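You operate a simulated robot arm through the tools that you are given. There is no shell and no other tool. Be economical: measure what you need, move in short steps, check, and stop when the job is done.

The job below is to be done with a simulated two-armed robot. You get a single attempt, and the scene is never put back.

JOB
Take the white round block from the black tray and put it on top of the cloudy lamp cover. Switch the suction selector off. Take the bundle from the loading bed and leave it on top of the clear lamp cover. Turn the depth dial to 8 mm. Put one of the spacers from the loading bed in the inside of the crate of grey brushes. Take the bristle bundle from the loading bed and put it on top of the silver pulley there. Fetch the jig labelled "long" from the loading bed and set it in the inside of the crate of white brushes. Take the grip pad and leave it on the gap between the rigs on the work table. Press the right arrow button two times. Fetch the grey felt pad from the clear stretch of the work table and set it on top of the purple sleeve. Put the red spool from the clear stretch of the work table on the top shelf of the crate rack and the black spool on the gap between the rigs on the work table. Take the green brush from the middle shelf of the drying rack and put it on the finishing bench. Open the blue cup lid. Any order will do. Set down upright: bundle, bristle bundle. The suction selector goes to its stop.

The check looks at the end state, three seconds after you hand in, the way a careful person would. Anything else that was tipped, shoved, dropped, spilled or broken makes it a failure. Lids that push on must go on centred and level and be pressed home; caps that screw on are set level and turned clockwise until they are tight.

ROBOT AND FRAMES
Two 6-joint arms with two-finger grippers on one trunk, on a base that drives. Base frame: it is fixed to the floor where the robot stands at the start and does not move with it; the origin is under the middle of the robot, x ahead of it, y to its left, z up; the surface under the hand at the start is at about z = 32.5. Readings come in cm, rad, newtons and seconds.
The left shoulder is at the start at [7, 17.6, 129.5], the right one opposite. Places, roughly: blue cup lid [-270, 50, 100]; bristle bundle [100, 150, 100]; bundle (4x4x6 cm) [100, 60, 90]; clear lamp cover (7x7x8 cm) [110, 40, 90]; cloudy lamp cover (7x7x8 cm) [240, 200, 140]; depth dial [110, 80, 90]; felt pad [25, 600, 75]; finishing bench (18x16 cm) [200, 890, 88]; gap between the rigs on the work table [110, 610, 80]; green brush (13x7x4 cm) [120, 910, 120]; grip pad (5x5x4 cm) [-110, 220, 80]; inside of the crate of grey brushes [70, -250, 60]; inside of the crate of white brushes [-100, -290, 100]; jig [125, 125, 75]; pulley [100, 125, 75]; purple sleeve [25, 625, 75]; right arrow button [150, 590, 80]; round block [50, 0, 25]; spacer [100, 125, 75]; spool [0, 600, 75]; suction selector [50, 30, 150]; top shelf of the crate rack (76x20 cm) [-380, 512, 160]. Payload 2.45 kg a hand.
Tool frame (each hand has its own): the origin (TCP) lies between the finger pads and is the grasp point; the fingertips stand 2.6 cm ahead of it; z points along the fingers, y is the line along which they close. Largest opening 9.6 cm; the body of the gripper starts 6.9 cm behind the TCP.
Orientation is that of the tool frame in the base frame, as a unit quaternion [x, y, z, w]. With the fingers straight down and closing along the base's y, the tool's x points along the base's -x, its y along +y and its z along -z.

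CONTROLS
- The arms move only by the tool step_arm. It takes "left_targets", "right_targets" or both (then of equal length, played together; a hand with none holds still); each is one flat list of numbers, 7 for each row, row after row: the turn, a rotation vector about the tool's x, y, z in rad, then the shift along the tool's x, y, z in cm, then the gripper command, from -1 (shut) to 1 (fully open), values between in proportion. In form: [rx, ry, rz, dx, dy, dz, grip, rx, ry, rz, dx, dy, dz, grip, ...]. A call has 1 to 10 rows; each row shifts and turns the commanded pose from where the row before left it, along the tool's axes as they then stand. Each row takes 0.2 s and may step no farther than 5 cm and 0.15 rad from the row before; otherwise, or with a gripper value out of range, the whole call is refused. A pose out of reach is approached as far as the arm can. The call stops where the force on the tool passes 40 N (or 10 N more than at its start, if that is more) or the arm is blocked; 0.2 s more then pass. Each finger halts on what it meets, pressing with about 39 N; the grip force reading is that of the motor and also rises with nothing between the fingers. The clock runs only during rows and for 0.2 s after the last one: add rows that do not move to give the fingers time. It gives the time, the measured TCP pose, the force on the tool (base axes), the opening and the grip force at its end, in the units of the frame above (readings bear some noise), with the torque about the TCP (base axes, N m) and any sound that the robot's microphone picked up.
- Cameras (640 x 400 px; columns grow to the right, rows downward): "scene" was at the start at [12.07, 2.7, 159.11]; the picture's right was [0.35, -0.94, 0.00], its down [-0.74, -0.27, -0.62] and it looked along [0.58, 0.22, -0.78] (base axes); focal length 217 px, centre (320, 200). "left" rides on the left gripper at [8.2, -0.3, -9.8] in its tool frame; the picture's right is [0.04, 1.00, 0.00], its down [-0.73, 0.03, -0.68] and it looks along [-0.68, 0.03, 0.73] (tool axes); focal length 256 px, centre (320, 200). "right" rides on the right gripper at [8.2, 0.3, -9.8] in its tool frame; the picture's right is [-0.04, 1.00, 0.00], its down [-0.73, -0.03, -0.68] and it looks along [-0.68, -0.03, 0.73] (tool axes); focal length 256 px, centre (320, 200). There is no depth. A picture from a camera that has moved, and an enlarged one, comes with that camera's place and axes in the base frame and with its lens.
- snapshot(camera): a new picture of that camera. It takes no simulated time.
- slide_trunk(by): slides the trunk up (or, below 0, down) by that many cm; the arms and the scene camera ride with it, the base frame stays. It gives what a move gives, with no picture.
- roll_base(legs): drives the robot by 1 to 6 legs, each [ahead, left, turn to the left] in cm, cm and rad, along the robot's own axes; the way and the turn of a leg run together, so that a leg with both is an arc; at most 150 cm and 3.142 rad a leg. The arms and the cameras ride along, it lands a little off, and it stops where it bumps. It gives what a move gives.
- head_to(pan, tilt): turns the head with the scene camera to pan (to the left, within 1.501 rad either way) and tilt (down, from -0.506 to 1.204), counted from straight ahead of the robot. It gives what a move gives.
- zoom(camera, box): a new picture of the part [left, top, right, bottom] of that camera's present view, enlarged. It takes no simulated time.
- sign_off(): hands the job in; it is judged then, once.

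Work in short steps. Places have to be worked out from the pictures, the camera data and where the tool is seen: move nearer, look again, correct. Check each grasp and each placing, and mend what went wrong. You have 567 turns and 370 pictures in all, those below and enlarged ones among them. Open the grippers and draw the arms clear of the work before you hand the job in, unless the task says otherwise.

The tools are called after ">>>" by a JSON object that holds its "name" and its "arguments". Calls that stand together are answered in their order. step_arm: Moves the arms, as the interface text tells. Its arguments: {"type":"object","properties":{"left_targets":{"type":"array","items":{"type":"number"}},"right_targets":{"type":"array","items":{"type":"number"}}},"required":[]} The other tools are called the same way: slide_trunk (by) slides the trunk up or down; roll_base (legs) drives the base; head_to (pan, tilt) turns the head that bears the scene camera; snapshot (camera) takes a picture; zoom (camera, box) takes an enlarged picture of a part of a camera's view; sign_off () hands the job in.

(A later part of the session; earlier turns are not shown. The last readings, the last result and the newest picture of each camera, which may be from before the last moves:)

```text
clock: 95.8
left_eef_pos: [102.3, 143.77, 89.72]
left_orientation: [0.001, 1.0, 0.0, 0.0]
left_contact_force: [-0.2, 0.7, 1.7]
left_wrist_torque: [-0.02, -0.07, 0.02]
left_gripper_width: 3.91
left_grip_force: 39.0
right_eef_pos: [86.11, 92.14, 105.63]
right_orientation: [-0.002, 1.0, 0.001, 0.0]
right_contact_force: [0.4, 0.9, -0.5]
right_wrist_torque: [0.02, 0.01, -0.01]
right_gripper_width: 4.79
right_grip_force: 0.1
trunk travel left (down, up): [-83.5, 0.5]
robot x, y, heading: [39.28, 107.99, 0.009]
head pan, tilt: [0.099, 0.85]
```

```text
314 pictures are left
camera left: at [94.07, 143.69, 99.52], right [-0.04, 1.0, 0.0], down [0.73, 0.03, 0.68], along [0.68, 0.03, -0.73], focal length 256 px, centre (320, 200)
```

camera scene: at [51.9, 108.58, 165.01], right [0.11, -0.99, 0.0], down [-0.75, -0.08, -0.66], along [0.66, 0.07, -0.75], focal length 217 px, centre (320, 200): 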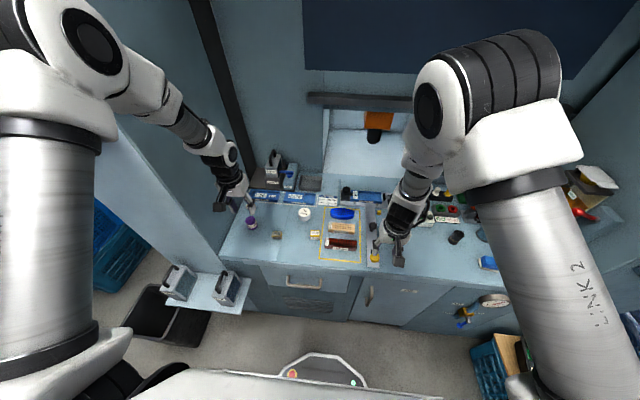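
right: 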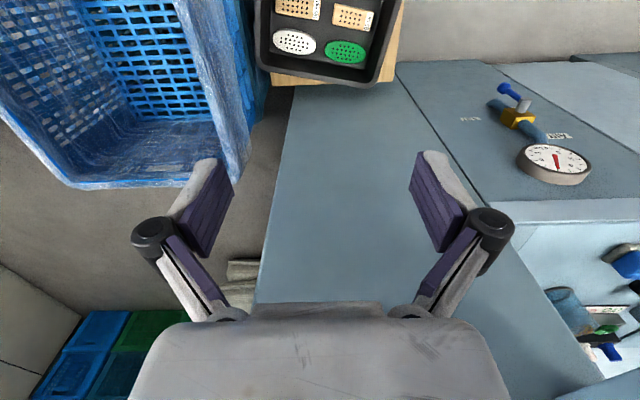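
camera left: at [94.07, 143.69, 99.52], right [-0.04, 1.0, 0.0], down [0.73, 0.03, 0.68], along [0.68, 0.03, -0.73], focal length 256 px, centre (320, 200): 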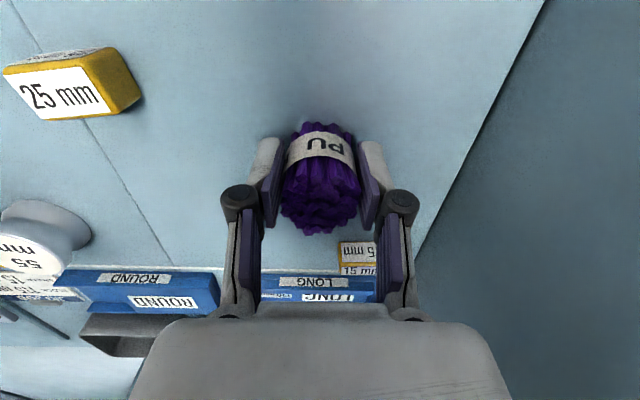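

Gripped. I lift 12 cm and move toward the pulley.

>>> {"name": "step_arm", "arguments": {"left_targets": [0, 0, 0, 0, 0, -4, -1, 0, 0, 0, 0, 0, -4, -1, 0, 0, 0, 0, 0, -4, -1, 0, 0, 0, 0, -4, 0, -1, 0, 0, 0, 0, -4, 0, -1, 0, 0, 0, 0, -4, 0, -1, 0, 0, 0, 0, 0, 0, -1]}}

>>> {"name": "snapshot", "arguments": {"camera": "left"}}

```text
clock: 97.4
left_eef_pos: [102.43, 131.97, 101.53]
left_orientation: [0.001, 1.0, 0.0, -0.001]
left_contact_force: [-0.2, -0.1, 0.3]
left_wrist_torque: [-0.03, 0.0, 0.01]
left_gripper_width: 3.93
left_grip_force: 39.2
right_eef_pos: [86.07, 92.07, 105.53]
right_orientation: [-0.003, 1.0, 0.001, 0.0]
right_contact_force: [-0.1, 0.1, 0.9]
right_wrist_torque: [0.0, -0.01, 0.01]
right_gripper_width: 4.77
right_grip_force: 0.0
trunk travel left (down, up): [-83.5, 0.5]
robot x, y, heading: [39.2, 107.41, 0.016]
head pan, tilt: [0.099, 0.85]
```

```text
313 pictures are left
camera left: at [94.15, 131.82, 111.52], right [-0.04, 1.0, 0.0], down [0.73, 0.03, 0.68], along [0.68, 0.03, -0.73], focal length 256 px, centre (320, 200)
```

left: 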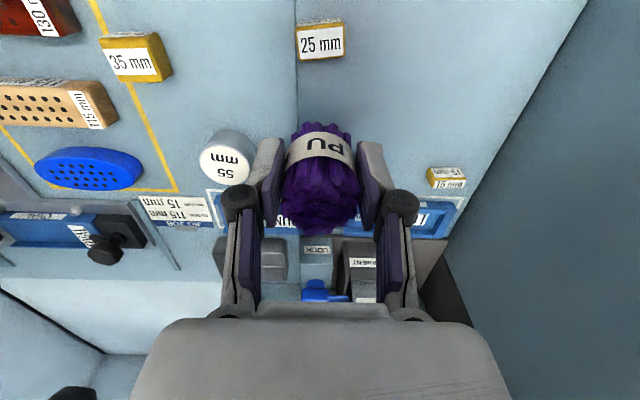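

Pulley top centre ≈[109.3, 122.9, 90]. I move over it and check before lowering.

>>> {"name": "step_arm", "arguments": {"left_targets": [0, 0, 0, -2.29, -3.02, 0, -1, 0, 0, 0, -2.29, -3.02, 0, -1, 0, 0, 0, -2.29, -3.02, 0, -1, 0, 0, 0, 0, 0, 3, -1, 0, 0, 0, 0, 0, 0, -1]}}

>>> {"name": "snapshot", "arguments": {"camera": "left"}}

>>> {"name": "zoom", "arguments": {"camera": "scene", "box": [230, 150, 390, 270]}}

```text
clock: 98.6
left_eef_pos: [109.27, 122.79, 98.52]
left_orientation: [0.001, 1.0, 0.0, 0.0]
left_contact_force: [-0.8, 0.5, -1.2]
left_wrist_torque: [0.03, -0.02, 0.02]
left_gripper_width: 3.9
left_grip_force: 39.1
right_eef_pos: [86.1, 92.03, 105.65]
right_orientation: [-0.003, 1.0, 0.001, 0.0]
right_contact_force: [0.1, 0.6, -0.4]
right_wrist_torque: [-0.01, 0.0, -0.02]
right_gripper_width: 4.81
right_grip_force: 0.1
trunk travel left (down, up): [-83.5, 0.5]
robot x, y, heading: [39.1, 107.43, 0.008]
head pan, tilt: [0.099, 0.85]
```

```text
312 pictures are left
camera left: at [100.89, 122.67, 108.52], right [-0.04, 1.0, 0.0], down [0.73, 0.03, 0.68], along [0.68, 0.03, -0.73], focal length 256 px, centre (320, 200)
```

left: 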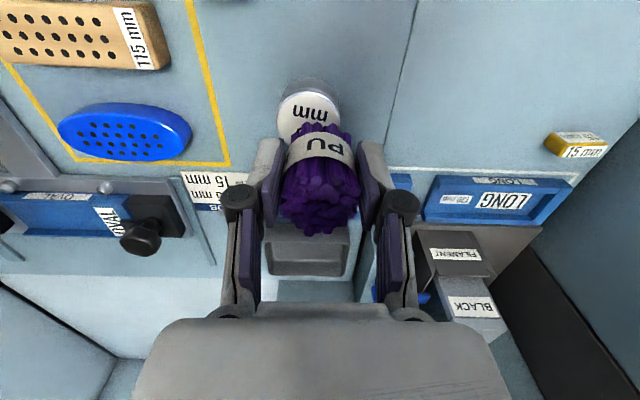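

```text
3.33 times, centred on (310, 210) of scene
camera zoom: at [51.86, 108.6, 165.01], right [0.11, -0.99, 0.0], down [-0.75, -0.08, -0.66], along [0.66, 0.07, -0.75], focal length 722 px, centre (353, 167)
```

zoom: 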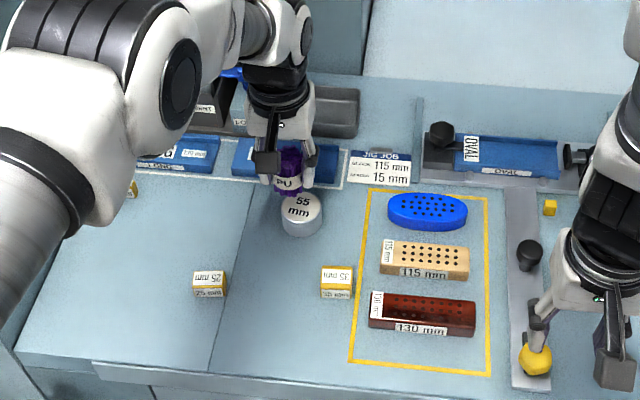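

I shift slightly (−0.5 y) and lower until light contact.

>>> {"name": "step_arm", "arguments": {"left_targets": [0, 0, 0, -0.4, -0.5, 2, -1, 0, 0, 0, 0, 0, 2, -1, 0, 0, 0, 0, 0, 0, -1]}}

>>> {"name": "step_arm", "arguments": {"left_targets": [0, 0, 0, 0, 0, 0.4, -1, 0, 0, 0, 0, 0, 0.3, -1, 0, 0, 0, 0, 0, 0, -1]}}

>>> {"name": "snapshot", "arguments": {"camera": "left"}}

```text
clock: 99.4
left_eef_pos: [109.48, 122.47, 94.68]
left_orientation: [0.001, 1.0, 0.0, 0.001]
left_contact_force: [0.4, 0.3, -1.2]
left_wrist_torque: [-0.02, -0.02, -0.03]
left_gripper_width: 3.9
left_grip_force: 39.1
right_eef_pos: [86.05, 91.98, 105.68]
right_orientation: [-0.003, 1.0, 0.001, -0.002]
right_contact_force: [-0.4, 0.3, -0.3]
right_wrist_torque: [0.03, 0.0, 0.04]
right_gripper_width: 4.76
right_grip_force: 0.1
trunk travel left (down, up): [-83.5, 0.5]
robot x, y, heading: [38.81, 107.68, 0.01]
head pan, tilt: [0.099, 0.85]
```

```text
clock: 100.2
left_eef_pos: [109.62, 122.34, 93.89]
left_orientation: [0.001, 1.0, 0.0, 0.0]
left_contact_force: [0.2, -0.5, 0.8]
left_wrist_torque: [0.0, 0.0, 0.0]
left_gripper_width: 3.91
left_grip_force: 39.0
right_eef_pos: [86.03, 92.05, 105.54]
right_orientation: [-0.003, 1.0, 0.002, 0.0]
right_contact_force: [0.3, 0.1, 0.4]
right_wrist_torque: [0.01, 0.01, 0.01]
right_gripper_width: 4.77
right_grip_force: 0.1
trunk travel left (down, up): [-83.5, 0.5]
robot x, y, heading: [39.11, 107.51, 0.011]
head pan, tilt: [0.099, 0.85]
```

```text
310 pictures are left
camera left: at [101.36, 122.19, 103.84], right [-0.04, 1.0, 0.0], down [0.73, 0.03, 0.68], along [0.68, 0.03, -0.73], focal length 256 px, centre (320, 200)
```

left: 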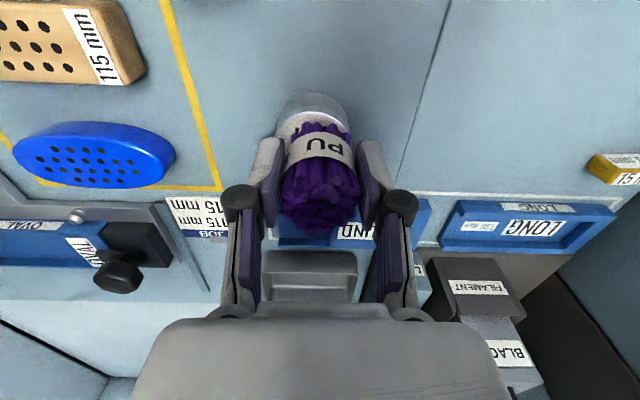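

Still no contact force; I lower further in small steps.

>>> {"name": "step_arm", "arguments": {"left_targets": [0, 0, 0, 0, 0, 0.4, -1, 0, 0, 0, 0, 0, 0, -1]}}

>>> {"name": "step_arm", "arguments": {"left_targets": [0, 0, 0, 0, 0, 0.3, -1, 0, 0, 0, 0, 0, 0, -1]}}

>>> {"name": "step_arm", "arguments": {"left_targets": [0, 0, 0, 0, 0, 0.3, -1, 0, 0, 0, 0, 0, 0, -1]}}

```text
clock: 100.8
left_eef_pos: [109.55, 122.44, 93.49]
left_orientation: [0.001, 1.0, 0.0, -0.001]
left_contact_force: [0.0, 0.4, -0.7]
left_wrist_torque: [0.0, 0.03, 0.0]
left_gripper_width: 3.91
left_grip_force: 38.8
right_eef_pos: [86.14, 92.07, 105.5]
right_orientation: [-0.003, 1.0, 0.001, -0.001]
right_contact_force: [-0.3, -0.1, -0.2]
right_wrist_torque: [0.0, 0.0, -0.02]
right_gripper_width: 4.78
right_grip_force: 0.1
trunk travel left (down, up): [-83.5, 0.5]
robot x, y, heading: [39.19, 107.89, 0.005]
head pan, tilt: [0.099, 0.85]
```

```text
clock: 101.4
left_eef_pos: [109.65, 122.35, 93.14]
left_orientation: [0.001, 1.0, 0.0, 0.0]
left_contact_force: [-0.7, -0.6, -0.3]
left_wrist_torque: [-0.02, -0.01, 0.0]
left_gripper_width: 3.92
left_grip_force: 39.2
right_eef_pos: [86.2, 92.04, 105.62]
right_orientation: [-0.003, 1.0, 0.001, 0.0]
right_contact_force: [0.0, -0.2, 0.2]
right_wrist_torque: [-0.02, 0.03, 0.05]
right_gripper_width: 4.81
right_grip_force: 0.0
trunk travel left (down, up): [-83.5, 0.5]
robot x, y, heading: [39.0, 107.97, 0.008]
head pan, tilt: [0.099, 0.85]
```

```text
clock: 102.0
left_eef_pos: [109.73, 122.35, 92.86]
left_orientation: [0.001, 1.0, 0.001, 0.0]
left_contact_force: [0.2, 0.8, 1.3]
left_wrist_torque: [-0.02, -0.03, -0.04]
left_gripper_width: 3.89
left_grip_force: 39.3
right_eef_pos: [86.17, 92.1, 105.63]
right_orientation: [-0.003, 1.0, 0.001, 0.0]
right_contact_force: [-0.9, -0.1, -0.6]
right_wrist_torque: [0.0, 0.02, -0.01]
right_gripper_width: 4.82
right_grip_force: 0.0
trunk travel left (down, up): [-83.5, 0.5]
robot x, y, heading: [38.82, 107.76, 0.006]
head pan, tilt: [0.099, 0.85]
```

>>> {"name": "step_arm", "arguments": {"left_targets": [0, 0, 0, 0, 0, 0.3, -1, 0, 0, 0, 0, 0, 0, -1]}}

>>> {"name": "step_arm", "arguments": {"left_targets": [0, 0, 0, 0, 0, 0.3, -1, 0, 0, 0, 0, 0, 0, -1]}}

>>> {"name": "zoom", "arguments": {"camera": "scene", "box": [270, 180, 350, 240]}}

>>> {"name": "zoom", "arguments": {"camera": "left", "box": [220, 60, 420, 240]}}

```text
clock: 102.6
left_eef_pos: [109.6, 122.35, 92.85]
left_orientation: [0.001, 1.0, 0.0, 0.002]
left_contact_force: [2.5, 2.3, 17.3]
left_wrist_torque: [0.11, -0.17, 0.0]
left_gripper_width: 3.9
left_grip_force: 39.1
right_eef_pos: [86.04, 92.01, 105.64]
right_orientation: [-0.002, 1.0, 0.002, 0.001]
right_contact_force: [-0.6, 2.0, 0.6]
right_wrist_torque: [-0.01, -0.05, -0.01]
right_gripper_width: 4.82
right_grip_force: 0.1
trunk travel left (down, up): [-83.5, 0.5]
robot x, y, heading: [39.16, 107.77, 0.009]
head pan, tilt: [0.099, 0.85]
```

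```text
clock: 103.2
left_eef_pos: [109.53, 122.37, 92.42]
left_orientation: [0.0, 1.0, 0.001, 0.002]
left_contact_force: [3.6, 2.4, 24.9]
left_wrist_torque: [0.12, -0.32, -0.08]
left_gripper_width: 3.9
left_grip_force: 39.0
right_eef_pos: [85.89, 91.94, 105.82]
right_orientation: [-0.003, 1.0, 0.0, 0.002]
right_contact_force: [0.1, 0.0, 0.6]
right_wrist_torque: [0.02, 0.0, 0.0]
right_gripper_width: 4.78
right_grip_force: 0.1
trunk travel left (down, up): [-83.5, 0.5]
robot x, y, heading: [39.09, 107.58, 0.006]
head pan, tilt: [0.099, 0.85]
```

```text
6.67 times, centred on (310, 210) of scene
camera zoom: at [51.51, 108.53, 165.05], right [0.11, -0.99, 0.0], down [-0.75, -0.08, -0.66], along [0.66, 0.07, -0.75], focal length 1444 px, centre (387, 133)
```

zoom: 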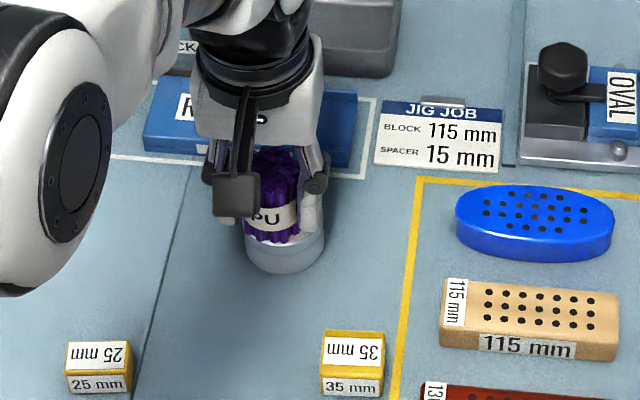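

```text
2.22 times, centred on (320, 150) of left
camera zoom: at [101.2, 122.15, 102.43], right [-0.04, 1.0, 0.0], down [0.73, 0.03, 0.68], along [0.68, 0.03, -0.73], focal length 569 px, centre (320, 311)
```

zoom: 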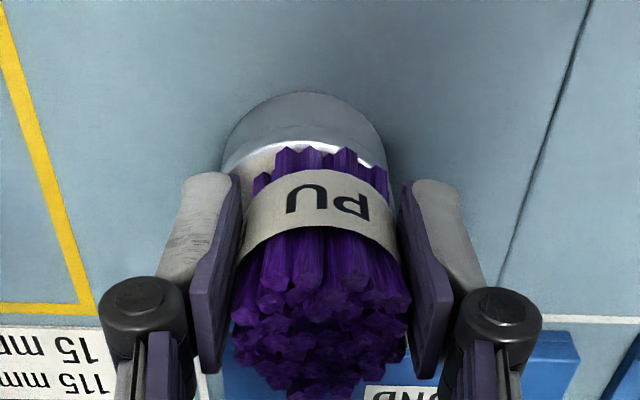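

Contact at TCP z≈92.8. The bundle is ~0.6 cm off centre; I lift slightly, centre and set down.

>>> {"name": "step_arm", "arguments": {"left_targets": [0, 0, 0, 0, 0, -1.2, -1, 0, 0, 0, -0.35, -0.55, 0, -1, 0, 0, 0, 0, 0, 0.6, -1, 0, 0, 0, 0, 0, 0.2, -1, 0, 0, 0, 0, 0, 0, -1]}}

```text
clock: 104.4
left_eef_pos: [109.94, 121.74, 92.76]
left_orientation: [0.001, 1.0, 0.0, -0.001]
left_contact_force: [0.0, 0.3, -0.5]
left_wrist_torque: [0.04, 0.01, 0.01]
left_gripper_width: 3.87
left_grip_force: 39.3
right_eef_pos: [86.01, 91.97, 105.66]
right_orientation: [-0.003, 1.0, 0.001, 0.0]
right_contact_force: [-0.1, 0.4, 0.1]
right_wrist_torque: [-0.01, 0.02, 0.0]
right_gripper_width: 4.81
right_grip_force: 0.0
trunk travel left (down, up): [-83.5, 0.5]
robot x, y, heading: [39.16, 107.62, 0.004]
head pan, tilt: [0.099, 0.85]
```

>>> {"name": "step_arm", "arguments": {"left_targets": [0, 0, 0, 0, 0, 0.15, -1, 0, 0, 0, 0, 0, 0, -1]}}

>>> {"name": "step_arm", "arguments": {"left_targets": [0, 0, 0, 0, 0, 0, 0.1, 0, 0, 0, 0, 0, 0, 0.3, 0, 0, 0, 0, 0, 0, 0.3]}}

>>> {"name": "zoom", "arguments": {"camera": "left", "box": [220, 60, 420, 240]}}

```text
clock: 105.0
left_eef_pos: [110.06, 121.8, 92.52]
left_orientation: [0.001, 1.0, 0.0, 0.0]
left_contact_force: [1.2, -0.8, 1.4]
left_wrist_torque: [0.04, -0.03, -0.04]
left_gripper_width: 3.89
left_grip_force: 38.4
right_eef_pos: [86.02, 92.02, 105.58]
right_orientation: [-0.002, 1.0, 0.001, 0.001]
right_contact_force: [0.7, -0.6, -0.4]
right_wrist_torque: [-0.01, 0.02, -0.03]
right_gripper_width: 4.82
right_grip_force: 0.1
trunk travel left (down, up): [-83.5, 0.5]
robot x, y, heading: [39.13, 107.69, -0.002]
head pan, tilt: [0.099, 0.85]
```

```text
clock: 105.8
left_eef_pos: [110.14, 121.88, 92.47]
left_orientation: [0.001, 1.0, 0.0, 0.0]
left_contact_force: [-0.9, 1.1, 0.2]
left_wrist_torque: [0.01, -0.01, 0.05]
left_gripper_width: 6.23
left_grip_force: 0.0
right_eef_pos: [86.2, 91.98, 105.53]
right_orientation: [-0.003, 1.0, 0.001, 0.0]
right_contact_force: [-0.2, 0.2, -0.1]
right_wrist_torque: [-0.03, 0.0, 0.0]
right_gripper_width: 4.78
right_grip_force: 0.0
trunk travel left (down, up): [-83.5, 0.5]
robot x, y, heading: [39.32, 107.66, 0.009]
head pan, tilt: [0.099, 0.85]
```

```text
2.22 times, centred on (320, 150) of left
camera zoom: at [101.76, 121.62, 102.45], right [-0.04, 1.0, 0.0], down [0.73, 0.03, 0.68], along [0.68, 0.03, -0.73], focal length 569 px, centre (320, 311)
```

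zoom: 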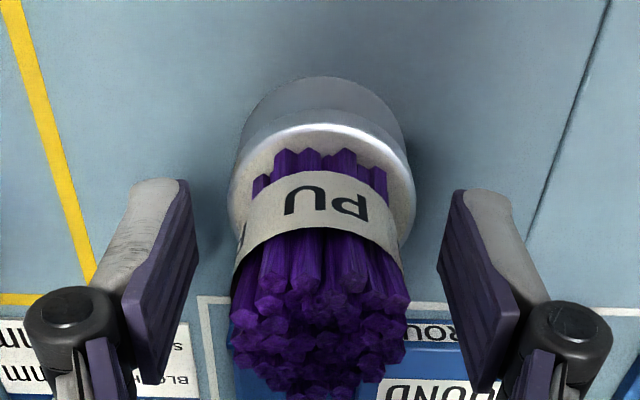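

Centred and standing. I rise and look at the LONG jig.

>>> {"name": "step_arm", "arguments": {"left_targets": [0, 0, 0, 0, 0, -4, 0.5, 0, 0, 0, 0, 0, -4, 0.5, 0, 0, 0, 0, 0, -4, 0.5, 0, 0, 0, 0, 4, -1, 0.5, 0, 0, 0, 0, 4, 0, 0.5, 0, 0, 0, 0, 4, 0, 0.5, 0, 0, 0, 0, 4, 0, 0.5, 0, 0, 0, 0, 3, 0, 0.5, 0, 0, 0, 0, 0, 0, 0.5]}}

>>> {"name": "snapshot", "arguments": {"camera": "left"}}

>>> {"name": "zoom", "arguments": {"camera": "scene", "box": [230, 170, 350, 250]}}

```text
clock: 107.8
left_eef_pos: [109.95, 140.82, 105.56]
left_orientation: [0.001, 1.0, 0.0, -0.002]
left_contact_force: [0.1, 0.8, 0.7]
left_wrist_torque: [0.01, -0.01, -0.03]
left_gripper_width: 7.2
left_grip_force: 0.0
right_eef_pos: [86.11, 91.86, 105.57]
right_orientation: [-0.002, 1.0, 0.001, 0.0]
right_contact_force: [0.3, -0.5, 0.6]
right_wrist_torque: [-0.01, 0.01, 0.01]
right_gripper_width: 4.8
right_grip_force: 0.0
trunk travel left (down, up): [-83.5, 0.5]
robot x, y, heading: [39.04, 107.97, 0.009]
head pan, tilt: [0.099, 0.85]
```

```text
306 pictures are left
camera left: at [101.77, 140.63, 115.47], right [-0.04, 1.0, 0.0], down [0.73, 0.03, 0.68], along [0.68, 0.03, -0.73], focal length 256 px, centre (320, 200)
```

left: 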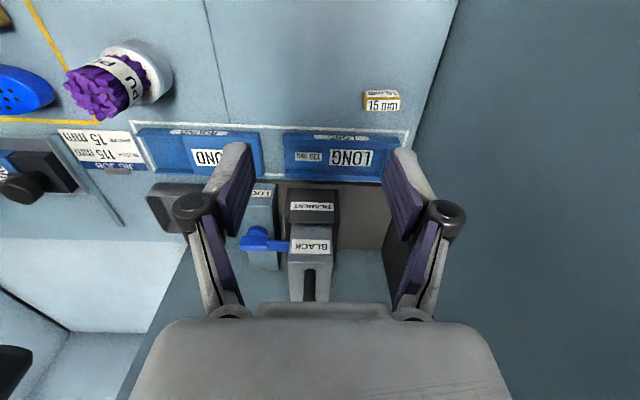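

```text
5.00 times, centred on (290, 210) of scene
camera zoom: at [51.88, 108.46, 165.01], right [0.11, -0.99, 0.0], down [-0.75, -0.08, -0.66], along [0.66, 0.07, -0.75], focal length 1083 px, centre (470, 150)
```

zoom: 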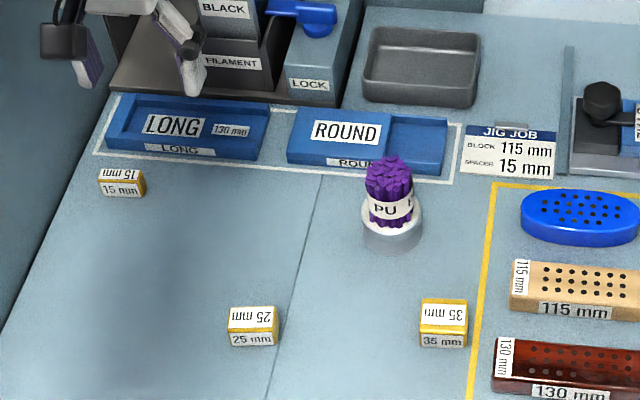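

>>> {"name": "zoom", "arguments": {"camera": "left", "box": [240, 100, 420, 220]}}

>>> {"name": "zoom", "arguments": {"camera": "scene", "box": [240, 180, 300, 215]}}

```text
3.33 times, centred on (330, 160) of left
camera zoom: at [101.77, 140.63, 115.47], right [-0.04, 1.0, 0.0], down [0.73, 0.03, 0.68], along [0.68, 0.03, -0.73], focal length 853 px, centre (287, 333)
```

zoom: 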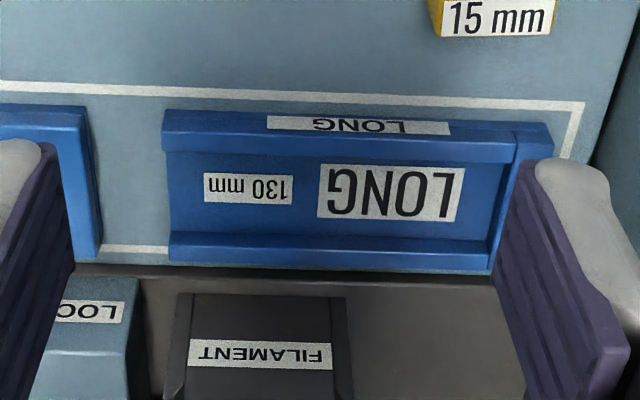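

```text
10.67 times, centred on (270, 198) of scene
camera zoom: at [51.88, 108.46, 165.01], right [0.11, -0.99, 0.0], down [-0.75, -0.08, -0.66], along [0.66, 0.07, -0.75], focal length 2310 px, centre (853, 227)
```

zoom: 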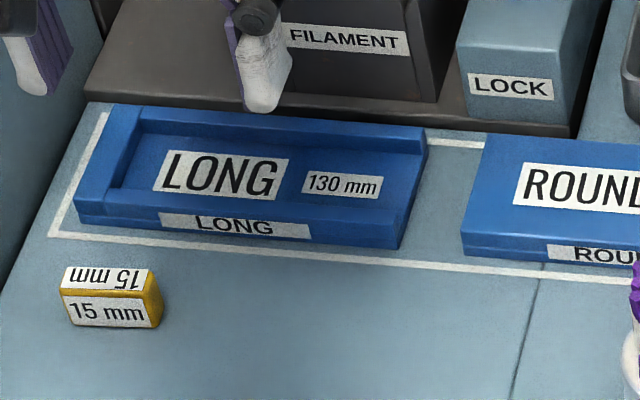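

The jig is an open channel; I'll grip its near rail with the fingers closing along x. I raise both hands, lower the trunk for reach, and turn the left hand 90°.

>>> {"name": "step_arm", "arguments": {"left_targets": [0, 0, -0.143, 0, 0, -2, 0.5, 0, 0, -0.143, 0, 0, -2, 0.5, 0, 0, -0.143, 0, 0, -2, 0.5, 0, 0, -0.143, 0, 0, -2, 0.5], "right_targets": [0, 0, 0, 0, 0, -2, 0, 0, 0, 0, 0, 0, -2, 0, 0, 0, 0, 0, 0, -2, 0, 0, 0, 0, 0, 0, -2, 0]}}

>>> {"name": "slide_trunk", "arguments": {"by": -10}}

>>> {"name": "step_arm", "arguments": {"left_targets": [0, 0, -0.143, 0, 0, 0, 0.5, 0, 0, -0.143, 0, 0, 0, 0.5, 0, 0, -0.143, 0, 0, 0, 0.5, 0, 0, -0.143, 0, 0, 0, 0.5, 0, 0, -0.143, 0, 0, 0, 0.5, 0, 0, -0.143, 0, 0, 0, 0.5, 0, 0, -0.143, 0, 0, 0, 0.5]}}

>>> {"name": "snapshot", "arguments": {"camera": "left"}}

```text
clock: 108.8
left_eef_pos: [109.9, 140.9, 113.59]
left_orientation: [-0.283, 0.959, 0.0, 0.0]
left_contact_force: [-0.2, -0.4, 0.0]
left_wrist_torque: [-0.04, 0.02, 0.01]
left_gripper_width: 7.21
left_grip_force: 0.0
right_eef_pos: [85.63, 91.78, 113.14]
right_orientation: [0.008, 1.0, 0.013, -0.007]
right_contact_force: [-0.4, 0.5, 0.6]
right_wrist_torque: [0.0, -0.04, 0.0]
right_gripper_width: 4.8
right_grip_force: 0.1
trunk travel left (down, up): [-83.5, 0.5]
robot x, y, heading: [39.0, 107.79, 0.005]
head pan, tilt: [0.099, 0.85]
```

```text
clock: 110.1
left_eef_pos: [110.15, 140.86, 103.55]
left_orientation: [-0.281, 0.96, 0.0, 0.0]
left_contact_force: [0.4, 0.3, 0.0]
left_wrist_torque: [0.02, -0.02, -0.01]
left_gripper_width: 7.2
left_grip_force: 0.1
right_eef_pos: [86.13, 91.81, 103.59]
right_orientation: [0.006, 1.0, 0.013, -0.002]
right_contact_force: [1.1, 0.4, 0.2]
right_wrist_torque: [0.01, -0.02, 0.01]
right_gripper_width: 4.78
right_grip_force: 0.1
trunk travel left (down, up): [-73.5, 10.5]
robot x, y, heading: [39.05, 107.82, 0.004]
head pan, tilt: [0.099, 0.85]
```

```text
clock: 111.7
left_eef_pos: [109.95, 140.88, 103.58]
left_orientation: [0.708, -0.706, -0.001, 0.0]
left_contact_force: [0.0, -0.4, -0.4]
left_wrist_torque: [0.02, -0.03, -0.01]
left_gripper_width: 7.21
left_grip_force: 0.0
right_eef_pos: [86.26, 91.83, 103.75]
right_orientation: [0.007, 1.0, 0.013, 0.0]
right_contact_force: [-0.2, 0.7, -1.2]
right_wrist_torque: [0.01, -0.01, -0.01]
right_gripper_width: 4.8
right_grip_force: 0.0
trunk travel left (down, up): [-73.5, 10.5]
robot x, y, heading: [39.28, 107.73, 0.004]
head pan, tilt: [0.099, 0.85]
```

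```text
302 pictures are left
camera left: at [110.28, 132.81, 113.47], right [-1.0, -0.04, 0.0], down [-0.03, 0.73, 0.68], along [-0.03, 0.68, -0.73], focal length 256 px, centre (320, 200)
```

left: 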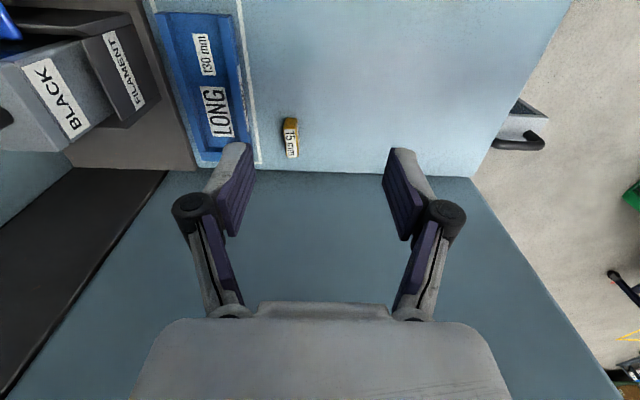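

>>> {"name": "zoom", "arguments": {"camera": "left", "box": [140, 0, 300, 180]}}

```text
2.22 times, centred on (220, 90) of left
camera zoom: at [110.28, 132.81, 113.47], right [-1.0, -0.04, 0.0], down [-0.03, 0.73, 0.68], along [-0.03, 0.68, -0.73], focal length 569 px, centre (542, 444)
```

zoom: 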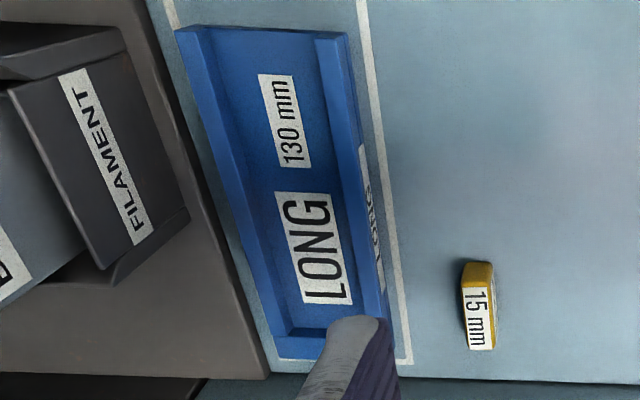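

Near rail centre ≈ x 117.8, y mid 143. I set a 3.4 cm opening, move over it and go down to just above.

>>> {"name": "step_arm", "arguments": {"left_targets": [0, 0, 0, -1, -4, 0, -0.29, 0, 0, 0, -1.1, -3.85, 0, -0.29, 0, 0, 0, 0, 0, 4, -0.29, 0, 0, 0, 0, 0, 4, -0.29, 0, 0, 0, 0, 0, 0, -0.29]}}

>>> {"name": "snapshot", "arguments": {"camera": "left"}}

```text
clock: 112.9
left_eef_pos: [113.63, 141.71, 95.8]
left_orientation: [0.707, -0.707, -0.001, 0.0]
left_contact_force: [-1.6, -0.1, -0.4]
left_wrist_torque: [0.02, 0.04, -0.01]
left_gripper_width: 3.39
left_grip_force: 0.0
left hand out of reach, approached as far as the arm can: row 2, 4
right_eef_pos: [86.18, 91.76, 103.79]
right_orientation: [0.007, 1.0, 0.014, 0.0]
right_contact_force: [-0.4, 0.3, 0.2]
right_wrist_torque: [0.01, -0.02, 0.0]
right_gripper_width: 4.82
right_grip_force: 0.1
trunk travel left (down, up): [-73.5, 10.5]
robot x, y, heading: [38.8, 107.34, 0.01]
head pan, tilt: [0.099, 0.85]
```

```text
300 pictures are left
camera left: at [113.82, 133.64, 105.69], right [-1.0, -0.04, 0.0], down [-0.03, 0.73, 0.68], along [-0.03, 0.68, -0.73], focal length 256 px, centre (320, 200)
```

left: 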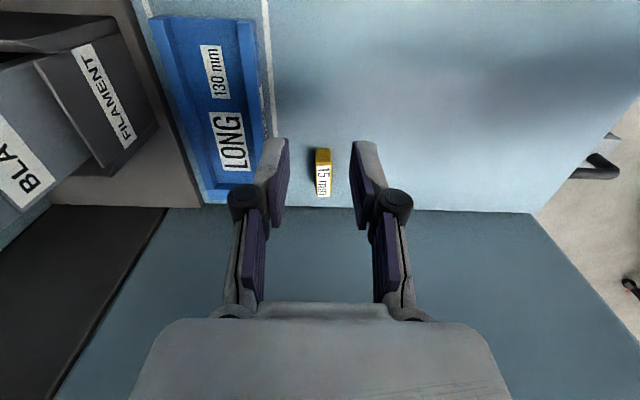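

Out of reach by ~4 cm; I roll the base 4.5 cm ahead.

>>> {"name": "roll_base", "arguments": {"legs": [[4.5, 1, 0]]}}

>>> {"name": "snapshot", "arguments": {"camera": "left"}}

```text
clock: 113.8
left_eef_pos: [117.7, 142.61, 96.18]
left_orientation: [0.707, -0.707, 0.0, -0.002]
left_contact_force: [-0.6, -0.3, 0.7]
left_wrist_torque: [-0.01, -0.04, 0.0]
left_gripper_width: 3.38
left_grip_force: 0.1
right_eef_pos: [90.39, 92.72, 103.92]
right_orientation: [0.007, 1.0, 0.013, 0.002]
right_contact_force: [-0.7, 0.2, 0.1]
right_wrist_torque: [-0.02, -0.04, -0.03]
right_gripper_width: 4.81
right_grip_force: 0.2
trunk travel left (down, up): [-73.5, 10.5]
robot x, y, heading: [43.49, 108.59, 0.007]
head pan, tilt: [0.099, 0.85]
```

```text
299 pictures are left
camera left: at [117.98, 134.59, 105.98], right [-1.0, -0.04, 0.0], down [-0.03, 0.73, 0.68], along [-0.02, 0.68, -0.73], focal length 256 px, centre (320, 200)
```

left: 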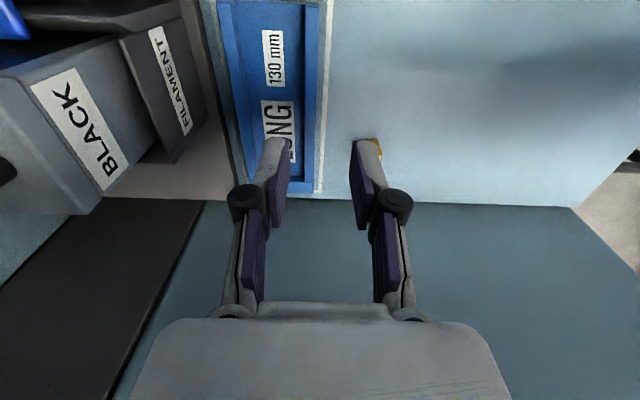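

Rail centre x≈118.3. I shift 0.5 and descend.

>>> {"name": "step_arm", "arguments": {"left_targets": [0, 0, 0, 0.5, -0.6, 2.5, -0.29, 0, 0, 0, 0, 0, 2.5, -0.29, 0, 0, 0, 0, 0, 0, -0.29]}}

>>> {"name": "zoom", "arguments": {"camera": "left", "box": [200, 60, 440, 240]}}

```text
clock: 114.6
left_eef_pos: [117.54, 141.69, 90.9]
left_orientation: [0.707, -0.707, -0.001, 0.001]
left_contact_force: [-0.4, -0.8, 0.3]
left_wrist_torque: [0.01, 0.02, 0.02]
left_gripper_width: 3.4
left_grip_force: 0.2
left hand out of reach, approached as far as the arm can: row 1, 2
right_eef_pos: [90.73, 92.66, 103.6]
right_orientation: [0.009, 1.0, 0.016, -0.002]
right_contact_force: [0.4, -0.2, 0.5]
right_wrist_torque: [-0.01, 0.01, 0.0]
right_gripper_width: 4.84
right_grip_force: 0.1
trunk travel left (down, up): [-73.5, 10.5]
robot x, y, heading: [43.39, 108.93, 0.005]
head pan, tilt: [0.099, 0.85]
```

```text
2.22 times, centred on (320, 150) of left
camera zoom: at [117.72, 133.58, 100.81], right [-1.0, -0.04, 0.0], down [-0.03, 0.73, 0.68], along [-0.03, 0.68, -0.73], focal length 569 px, centre (320, 311)
```

zoom: 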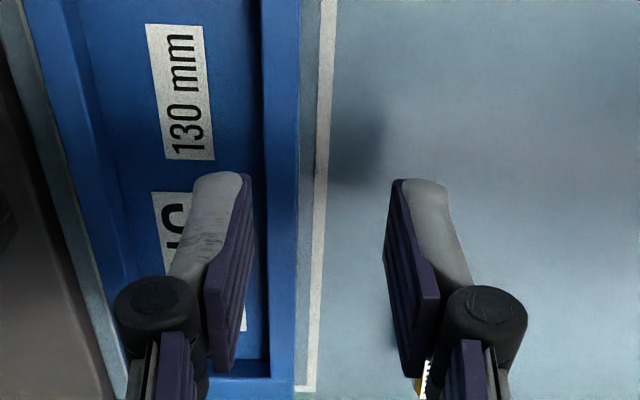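

>>> {"name": "roll_base", "arguments": {"legs": [[1.5, 0, 0]]}}

>>> {"name": "step_arm", "arguments": {"left_targets": [0, 0, 0, 0, 0, 0.5, -0.29, 0, 0, 0, 0, 0, 0.5, -0.29, 0, 0, 0, 0, 0, 0, -0.29]}}

>>> {"name": "zoom", "arguments": {"camera": "left", "box": [200, 60, 440, 240]}}

```text
clock: 115.4
left_eef_pos: [118.66, 141.62, 91.23]
left_orientation: [-0.706, 0.708, -0.001, 0.001]
left_contact_force: [-1.0, 0.3, -0.1]
left_wrist_torque: [0.02, -0.01, -0.02]
left_gripper_width: 3.41
left_grip_force: 0.1
right_eef_pos: [91.86, 92.64, 103.86]
right_orientation: [0.01, 1.0, 0.015, 0.001]
right_contact_force: [-0.8, -0.8, 0.1]
right_wrist_torque: [-0.03, -0.06, -0.04]
right_gripper_width: 4.81
right_grip_force: 0.0
trunk travel left (down, up): [-73.5, 10.5]
robot x, y, heading: [44.92, 108.77, 0.005]
head pan, tilt: [0.099, 0.85]
```

```text
clock: 116.2
left_eef_pos: [118.93, 141.59, 89.96]
left_orientation: [0.707, -0.707, 0.0, 0.001]
left_contact_force: [0.5, 0.3, -0.2]
left_wrist_torque: [0.0, 0.01, -0.02]
left_gripper_width: 3.43
left_grip_force: 0.1
right_eef_pos: [92.2, 92.73, 103.69]
right_orientation: [0.01, 1.0, 0.016, -0.001]
right_contact_force: [0.0, -0.1, -1.0]
right_wrist_torque: [0.0, 0.01, -0.01]
right_gripper_width: 4.81
right_grip_force: 0.0
trunk travel left (down, up): [-73.5, 10.5]
robot x, y, heading: [45.11, 108.43, 0.003]
head pan, tilt: [0.099, 0.85]
```

```text
2.22 times, centred on (320, 150) of left
camera zoom: at [119.13, 133.53, 99.88], right [-1.0, -0.04, 0.0], down [-0.03, 0.73, 0.68], along [-0.03, 0.68, -0.73], focal length 569 px, centre (320, 311)
```

zoom: 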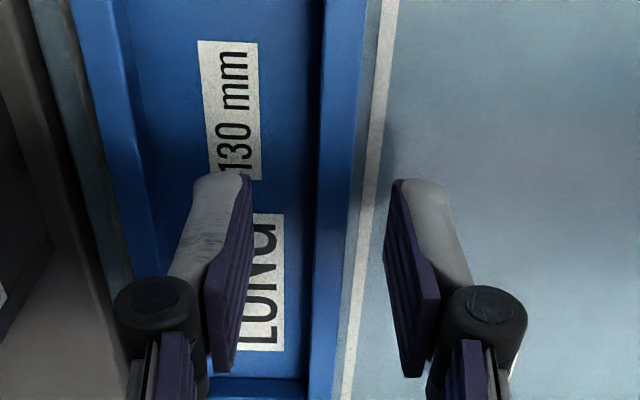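

The rail is between the fingers. I go slightly lower and close.

>>> {"name": "step_arm", "arguments": {"left_targets": [0, 0, 0, 0, 0.4, 0.4, -0.29, 0, 0, 0, 0, 0, 0, -0.29]}}

>>> {"name": "step_arm", "arguments": {"left_targets": [0, 0, 0, 0, 0, 0, -0.6, 0, 0, 0, 0, 0, 0, -1, 0, 0, 0, 0, 0, 0, -1, 0, 0, 0, 0, 0, 0, -1]}}

>>> {"name": "zoom", "arguments": {"camera": "left", "box": [200, 60, 440, 240]}}

```text
clock: 116.8
left_eef_pos: [118.74, 141.58, 89.6]
left_orientation: [0.707, -0.707, -0.001, 0.001]
left_contact_force: [-0.1, 0.4, 0.1]
left_wrist_torque: [0.02, 0.0, 0.03]
left_gripper_width: 3.4
left_grip_force: 0.1
right_eef_pos: [92.2, 92.69, 103.78]
right_orientation: [0.01, 1.0, 0.015, -0.001]
right_contact_force: [0.0, 0.0, -0.5]
right_wrist_torque: [-0.01, 0.01, 0.0]
right_gripper_width: 4.8
right_grip_force: 0.1
trunk travel left (down, up): [-73.5, 10.5]
robot x, y, heading: [45.12, 108.61, 0.004]
head pan, tilt: [0.099, 0.85]
```

```text
clock: 117.8
left_eef_pos: [118.5, 141.54, 89.65]
left_orientation: [-0.707, 0.707, 0.001, -0.001]
left_contact_force: [0.0, -0.2, 0.3]
left_wrist_torque: [-0.03, 0.01, 0.03]
left_gripper_width: 0.0
left_grip_force: 28.3
right_eef_pos: [92.21, 92.64, 103.74]
right_orientation: [0.01, 1.0, 0.016, -0.001]
right_contact_force: [-0.3, -0.5, -0.5]
right_wrist_torque: [0.03, -0.02, 0.02]
right_gripper_width: 4.79
right_grip_force: 0.0
trunk travel left (down, up): [-73.5, 10.5]
robot x, y, heading: [45.17, 108.83, 0.004]
head pan, tilt: [0.099, 0.85]
```

```text
2.22 times, centred on (320, 150) of left
camera zoom: at [118.78, 133.55, 99.54], right [-1.0, -0.04, 0.0], down [-0.03, 0.73, 0.68], along [-0.03, 0.68, -0.73], focal length 569 px, centre (320, 311)
```

zoom: 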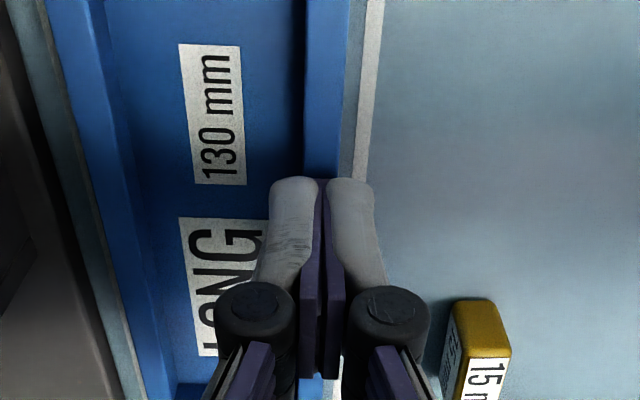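

The fingers closed above the rail – it's lower than assumed. I reopen and go deeper.

>>> {"name": "step_arm", "arguments": {"left_targets": [0, 0, 0, 0, 0, 0, -0.29, 0, 0, 0, 0, 0, 0, -0.29, 0, 0, 0, 0, 0, 0.8, -0.29, 0, 0, 0, 0, 0, 0, -0.29]}}

>>> {"name": "step_arm", "arguments": {"left_targets": [0, 0, 0, 0, 0, 0.4, -0.29, 0, 0, 0, 0, 0, 0.3, -0.29, 0, 0, 0, 0, 0, 0, -0.29]}}

>>> {"name": "zoom", "arguments": {"camera": "left", "box": [200, 60, 440, 240]}}

```text
clock: 118.8
left_eef_pos: [118.54, 141.56, 88.8]
left_orientation: [0.707, -0.707, 0.0, 0.0]
left_contact_force: [-1.0, -1.1, 0.1]
left_wrist_torque: [0.0, 0.0, 0.01]
left_gripper_width: 3.37
left_grip_force: 0.1
right_eef_pos: [92.15, 92.7, 103.83]
right_orientation: [0.009, 1.0, 0.015, -0.001]
right_contact_force: [-1.3, -0.6, 0.0]
right_wrist_torque: [0.02, 0.02, -0.04]
right_gripper_width: 4.77
right_grip_force: 0.0
trunk travel left (down, up): [-73.5, 10.5]
robot x, y, heading: [44.75, 108.77, 0.007]
head pan, tilt: [0.099, 0.85]
```

```text
clock: 119.6
left_eef_pos: [118.31, 141.59, 88.28]
left_orientation: [-0.707, 0.708, -0.001, 0.0]
left_contact_force: [1.3, 1.8, 5.7]
left_wrist_torque: [0.02, -0.14, 0.06]
left_gripper_width: 3.51
left_grip_force: 0.3
right_eef_pos: [92.26, 92.74, 103.86]
right_orientation: [0.01, 1.0, 0.017, -0.001]
right_contact_force: [-0.8, -0.5, 0.6]
right_wrist_torque: [0.04, 0.0, 0.0]
right_gripper_width: 4.78
right_grip_force: 0.0
trunk travel left (down, up): [-73.5, 10.5]
robot x, y, heading: [45.08, 108.72, 0.011]
head pan, tilt: [0.099, 0.85]
```

```text
2.22 times, centred on (320, 150) of left
camera zoom: at [118.58, 133.53, 98.19], right [-1.0, -0.04, 0.0], down [-0.03, 0.73, 0.68], along [-0.03, 0.68, -0.73], focal length 569 px, centre (320, 311)
```

zoom: 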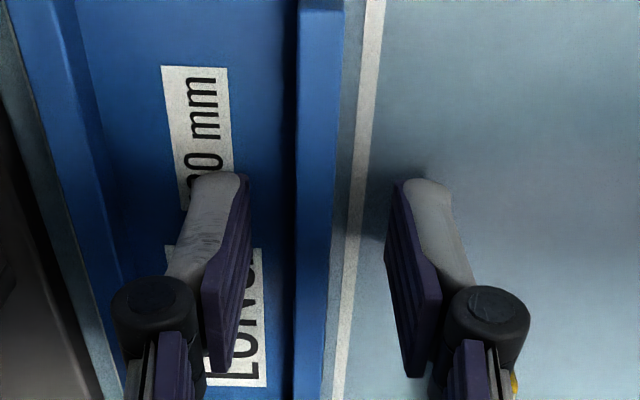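

The inner finger touches the jig floor (tip ≈85.7). I ease up slightly and close.

>>> {"name": "step_arm", "arguments": {"left_targets": [0, 0, 0, 0, 0, -0.2, -0.29, 0, 0, 0, 0, 0, 0, -0.6, 0, 0, 0, 0, 0, 0, -1, 0, 0, 0, 0, 0, 0, -1]}}

```text
clock: 120.6
left_eef_pos: [118.48, 141.68, 88.27]
left_orientation: [-0.707, 0.707, 0.0, 0.001]
left_contact_force: [0.6, -1.4, -0.8]
left_wrist_torque: [0.09, 0.01, -0.01]
left_gripper_width: 0.86
left_grip_force: 36.2
right_eef_pos: [92.19, 92.79, 103.76]
right_orientation: [0.009, 1.0, 0.016, -0.001]
right_contact_force: [-0.1, 0.7, -0.4]
right_wrist_torque: [-0.03, -0.04, 0.0]
right_gripper_width: 4.78
right_grip_force: 0.0
trunk travel left (down, up): [-73.5, 10.5]
robot x, y, heading: [45.04, 108.54, 0.005]
head pan, tilt: [0.099, 0.85]
```

Rail gripped (0.86 cm). I lift and look.

>>> {"name": "step_arm", "arguments": {"left_targets": [0, 0, 0, 0, 0, -2, -1, 0, 0, 0, 0, 0, -3, -1, 0, 0, 0, 0, 0, -4, -1, 0, 0, 0, 0, 0, -4, -1, 0, 0, 0, 0, 0, 0, -1]}}

>>> {"name": "snapshot", "arguments": {"camera": "left"}}

>>> {"name": "snapshot", "arguments": {"camera": "scene"}}

```text
clock: 121.8
left_eef_pos: [120.23, 141.68, 101.08]
left_orientation: [-0.707, 0.707, 0.001, -0.001]
left_contact_force: [0.3, -0.5, -2.8]
left_wrist_torque: [-0.08, 0.08, 0.0]
left_gripper_width: 0.89
left_grip_force: 36.6
left hand out of reach, approached as far as the arm can: row 2, 3, 4
right_eef_pos: [92.22, 92.78, 103.78]
right_orientation: [0.01, 1.0, 0.016, 0.0]
right_contact_force: [-0.4, -0.1, -0.8]
right_wrist_torque: [0.02, 0.01, -0.01]
right_gripper_width: 4.81
right_grip_force: 0.0
trunk travel left (down, up): [-73.5, 10.5]
robot x, y, heading: [44.79, 108.56, 0.008]
head pan, tilt: [0.099, 0.85]
```

```text
294 pictures are left
camera left: at [120.36, 133.8, 110.93], right [-1.0, -0.04, 0.0], down [-0.03, 0.73, 0.68], along [-0.03, 0.68, -0.73], focal length 256 px, centre (320, 200)
```

left: 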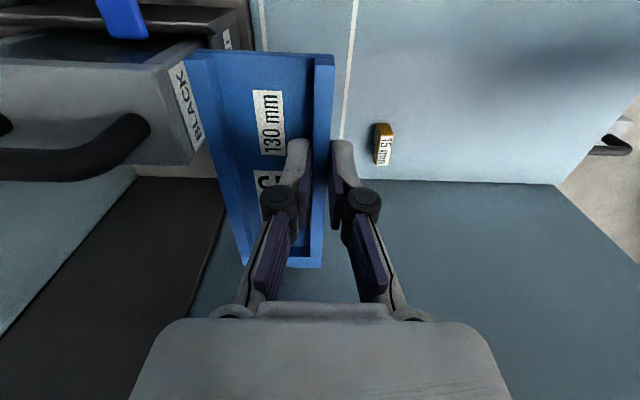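

```text
293 pictures are left
camera scene: at [57.88, 109.64, 155.0], right [0.11, -0.99, 0.0], down [-0.75, -0.08, -0.66], along [0.66, 0.07, -0.75], focal length 217 px, centre (320, 200)
```

scene: 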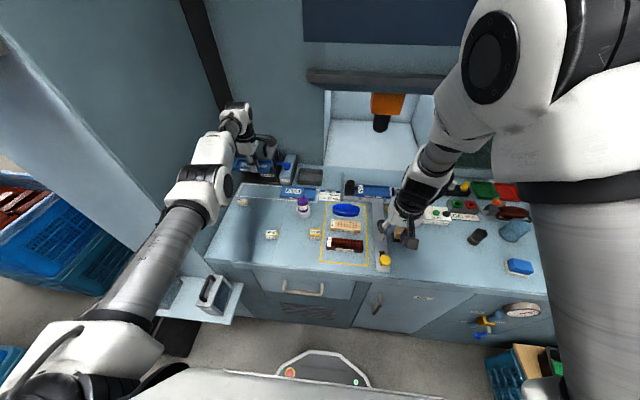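

Jig held level. I pull the left hand back from the boxes, and look with the right camera for the 35 mm spacer.

>>> {"name": "step_arm", "arguments": {"left_targets": [0, 0, 0, 0, 4, -1, -1, 0, 0, 0, 0, 4, -2, -1, 0, 0, 0, 0, 4, -2, -1, 0, 0, 0, 0, 4, 0, -1, 0, 0, 0, 0, 3, 0, -1], "right_targets": [0, 0, 0, 0, 3, 0, 0.5, 0, 0, 0, 0, 4, 0, 0.5, 0, 0, 0, 0, 4, 0, 0.5, 0, 0, 0, 0, 4, 0, 0.5, 0, 0, 0, 0, 4, 0, 0.5]}}

>>> {"name": "snapshot", "arguments": {"camera": "right"}}

```text
clock: 123.0
left_eef_pos: [120.03, 142.95, 105.56]
left_orientation: [0.707, -0.707, -0.002, 0.001]
left_contact_force: [-0.2, -0.6, -2.5]
left_wrist_torque: [-0.09, 0.06, 0.01]
left_gripper_width: 0.85
left_grip_force: 36.3
left hand out of reach, approached as far as the arm can: row 1, 2, 3, 4, 5
right_eef_pos: [99.3, 97.31, 104.94]
right_orientation: [0.034, 0.999, 0.043, -0.002]
right_contact_force: [-0.1, 0.4, -0.1]
right_wrist_torque: [0.0, 0.01, 0.02]
right_gripper_width: 7.18
right_grip_force: 0.1
right hand out of reach, approached as far as the arm can: row 1, 2, 3, 4, 5
trunk travel left (down, up): [-73.5, 10.5]
robot x, y, heading: [45.14, 108.88, 0.009]
head pan, tilt: [0.099, 0.85]
```

```text
292 pictures are left
camera right: at [91.01, 97.29, 114.77], right [0.11, 0.99, 0.09], down [0.73, -0.14, 0.67], along [0.67, -0.01, -0.74], focal length 256 px, centre (320, 200)
```

right: 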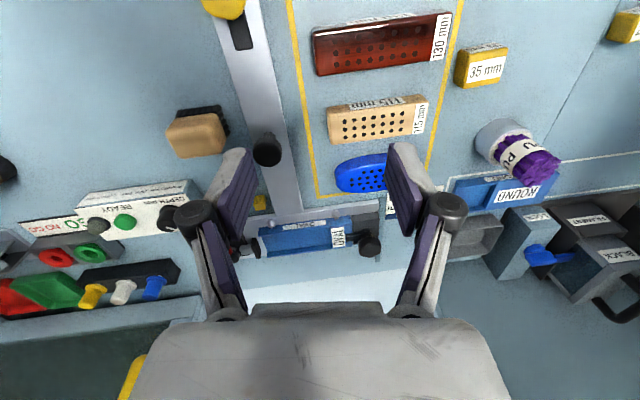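

Arms are dexterous only when the hands are well below the shoulders. I raise the trunk 10 cm and back off 10 cm.

>>> {"name": "slide_trunk", "arguments": {"by": 10}}

>>> {"name": "roll_base", "arguments": {"legs": [[-12, 0, 0]]}}

>>> {"name": "step_arm", "arguments": {"left_targets": [0, 0, 0, 0, 3, 1, -1, 0, 0, 0, 0, 3, 1, -1, 0, 0, 0, 0, 3, 1, -1, 0, 0, 0, 0, 3, 1, -1], "right_targets": [0, 0, 0, 0, 2, 2.5, 0.5, 0, 0, 0, 0, 3, 2.5, 0.5, 0, 0, 0, 0, 4, 2, 0.5, 0, 0, 0, 0, 4, 2, 0.5]}}

```text
clock: 124.3
left_eef_pos: [119.99, 142.88, 115.66]
left_orientation: [0.707, -0.707, -0.002, 0.001]
left_contact_force: [0.8, -0.5, -2.7]
left_wrist_torque: [-0.08, 0.07, 0.01]
left_gripper_width: 0.86
left_grip_force: 35.7
right_eef_pos: [99.03, 97.43, 114.57]
right_orientation: [0.033, 0.999, 0.042, -0.004]
right_contact_force: [0.4, -0.1, 0.0]
right_wrist_torque: [0.01, -0.01, 0.02]
right_gripper_width: 7.2
right_grip_force: 0.1
trunk travel left (down, up): [-83.5, 0.5]
robot x, y, heading: [44.51, 109.27, 0.005]
head pan, tilt: [0.099, 0.85]
```

```text
clock: 125.6
left_eef_pos: [108.3, 142.72, 115.51]
left_orientation: [0.708, -0.707, -0.002, 0.002]
left_contact_force: [0.1, -0.1, -3.4]
left_wrist_torque: [-0.09, 0.1, 0.0]
left_gripper_width: 0.85
left_grip_force: 36.1
right_eef_pos: [87.33, 97.23, 114.54]
right_orientation: [0.034, 0.999, 0.042, -0.005]
right_contact_force: [0.4, 0.6, 0.2]
right_wrist_torque: [-0.03, 0.02, -0.02]
right_gripper_width: 7.22
right_grip_force: 0.0
trunk travel left (down, up): [-83.5, 0.5]
robot x, y, heading: [32.81, 108.64, 0.006]
head pan, tilt: [0.099, 0.85]
```

```text
clock: 126.6
left_eef_pos: [108.16, 143.52, 113.73]
left_orientation: [0.707, -0.707, 0.0, 0.003]
left_contact_force: [0.8, 0.3, -2.9]
left_wrist_torque: [-0.11, 0.1, 0.0]
left_gripper_width: 0.85
left_grip_force: 36.1
left hand out of reach, approached as far as the arm can: row 1, 2, 3, 4
right_eef_pos: [92.78, 104.02, 106.01]
right_orientation: [0.034, 0.999, 0.042, -0.005]
right_contact_force: [-0.7, -0.5, -0.1]
right_wrist_torque: [-0.03, 0.03, -0.01]
right_gripper_width: 7.19
right_grip_force: 0.0
right hand out of reach, approached as far as the arm can: row 2, 3, 4
trunk travel left (down, up): [-83.5, 0.5]
robot x, y, heading: [33.04, 108.74, 0.006]
head pan, tilt: [0.099, 0.85]
```

>>> {"name": "step_arm", "arguments": {"left_targets": [0, 0, 0, 0, 0, 2, -1, 0, 0, 0, 0, 0, 2, -1, 0, 0, 0, 0, 2, 2, -1, 0, 0, 0, 0, 2, 2, -1], "right_targets": [0, 0, 0, 0, 3, 0.5, 0.5, 0, 0, 0, 0, 3, 0.5, 0.5, 0, 0, 0, 0, 3, 1, 0.5, 0, 0, 0, 0, 3, 1, 0.5]}}

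>>> {"name": "snapshot", "arguments": {"camera": "right"}}

```text
clock: 127.6
left_eef_pos: [107.38, 143.96, 105.44]
left_orientation: [0.707, -0.707, -0.001, 0.002]
left_contact_force: [-0.3, -0.1, -2.6]
left_wrist_torque: [-0.08, 0.07, 0.03]
left_gripper_width: 0.85
left_grip_force: 36.2
left hand out of reach, approached as far as the arm can: row 3, 4
right_eef_pos: [99.09, 109.64, 103.31]
right_orientation: [0.033, 0.999, 0.043, -0.005]
right_contact_force: [1.4, 0.9, 0.1]
right_wrist_torque: [0.0, 0.03, 0.0]
right_gripper_width: 7.19
right_grip_force: 0.1
right hand out of reach, approached as far as the arm can: row 1, 2, 3, 4
trunk travel left (down, up): [-83.5, 0.5]
robot x, y, heading: [33.3, 108.6, 0.01]
head pan, tilt: [0.099, 0.85]
```

```text
291 pictures are left
camera right: at [90.97, 109.59, 113.18], right [0.11, 0.99, 0.08], down [0.73, -0.14, 0.66], along [0.67, -0.01, -0.74], focal length 256 px, centre (320, 200)
```

right: 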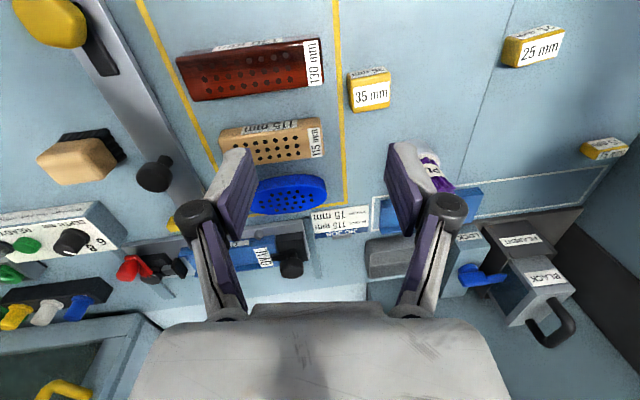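

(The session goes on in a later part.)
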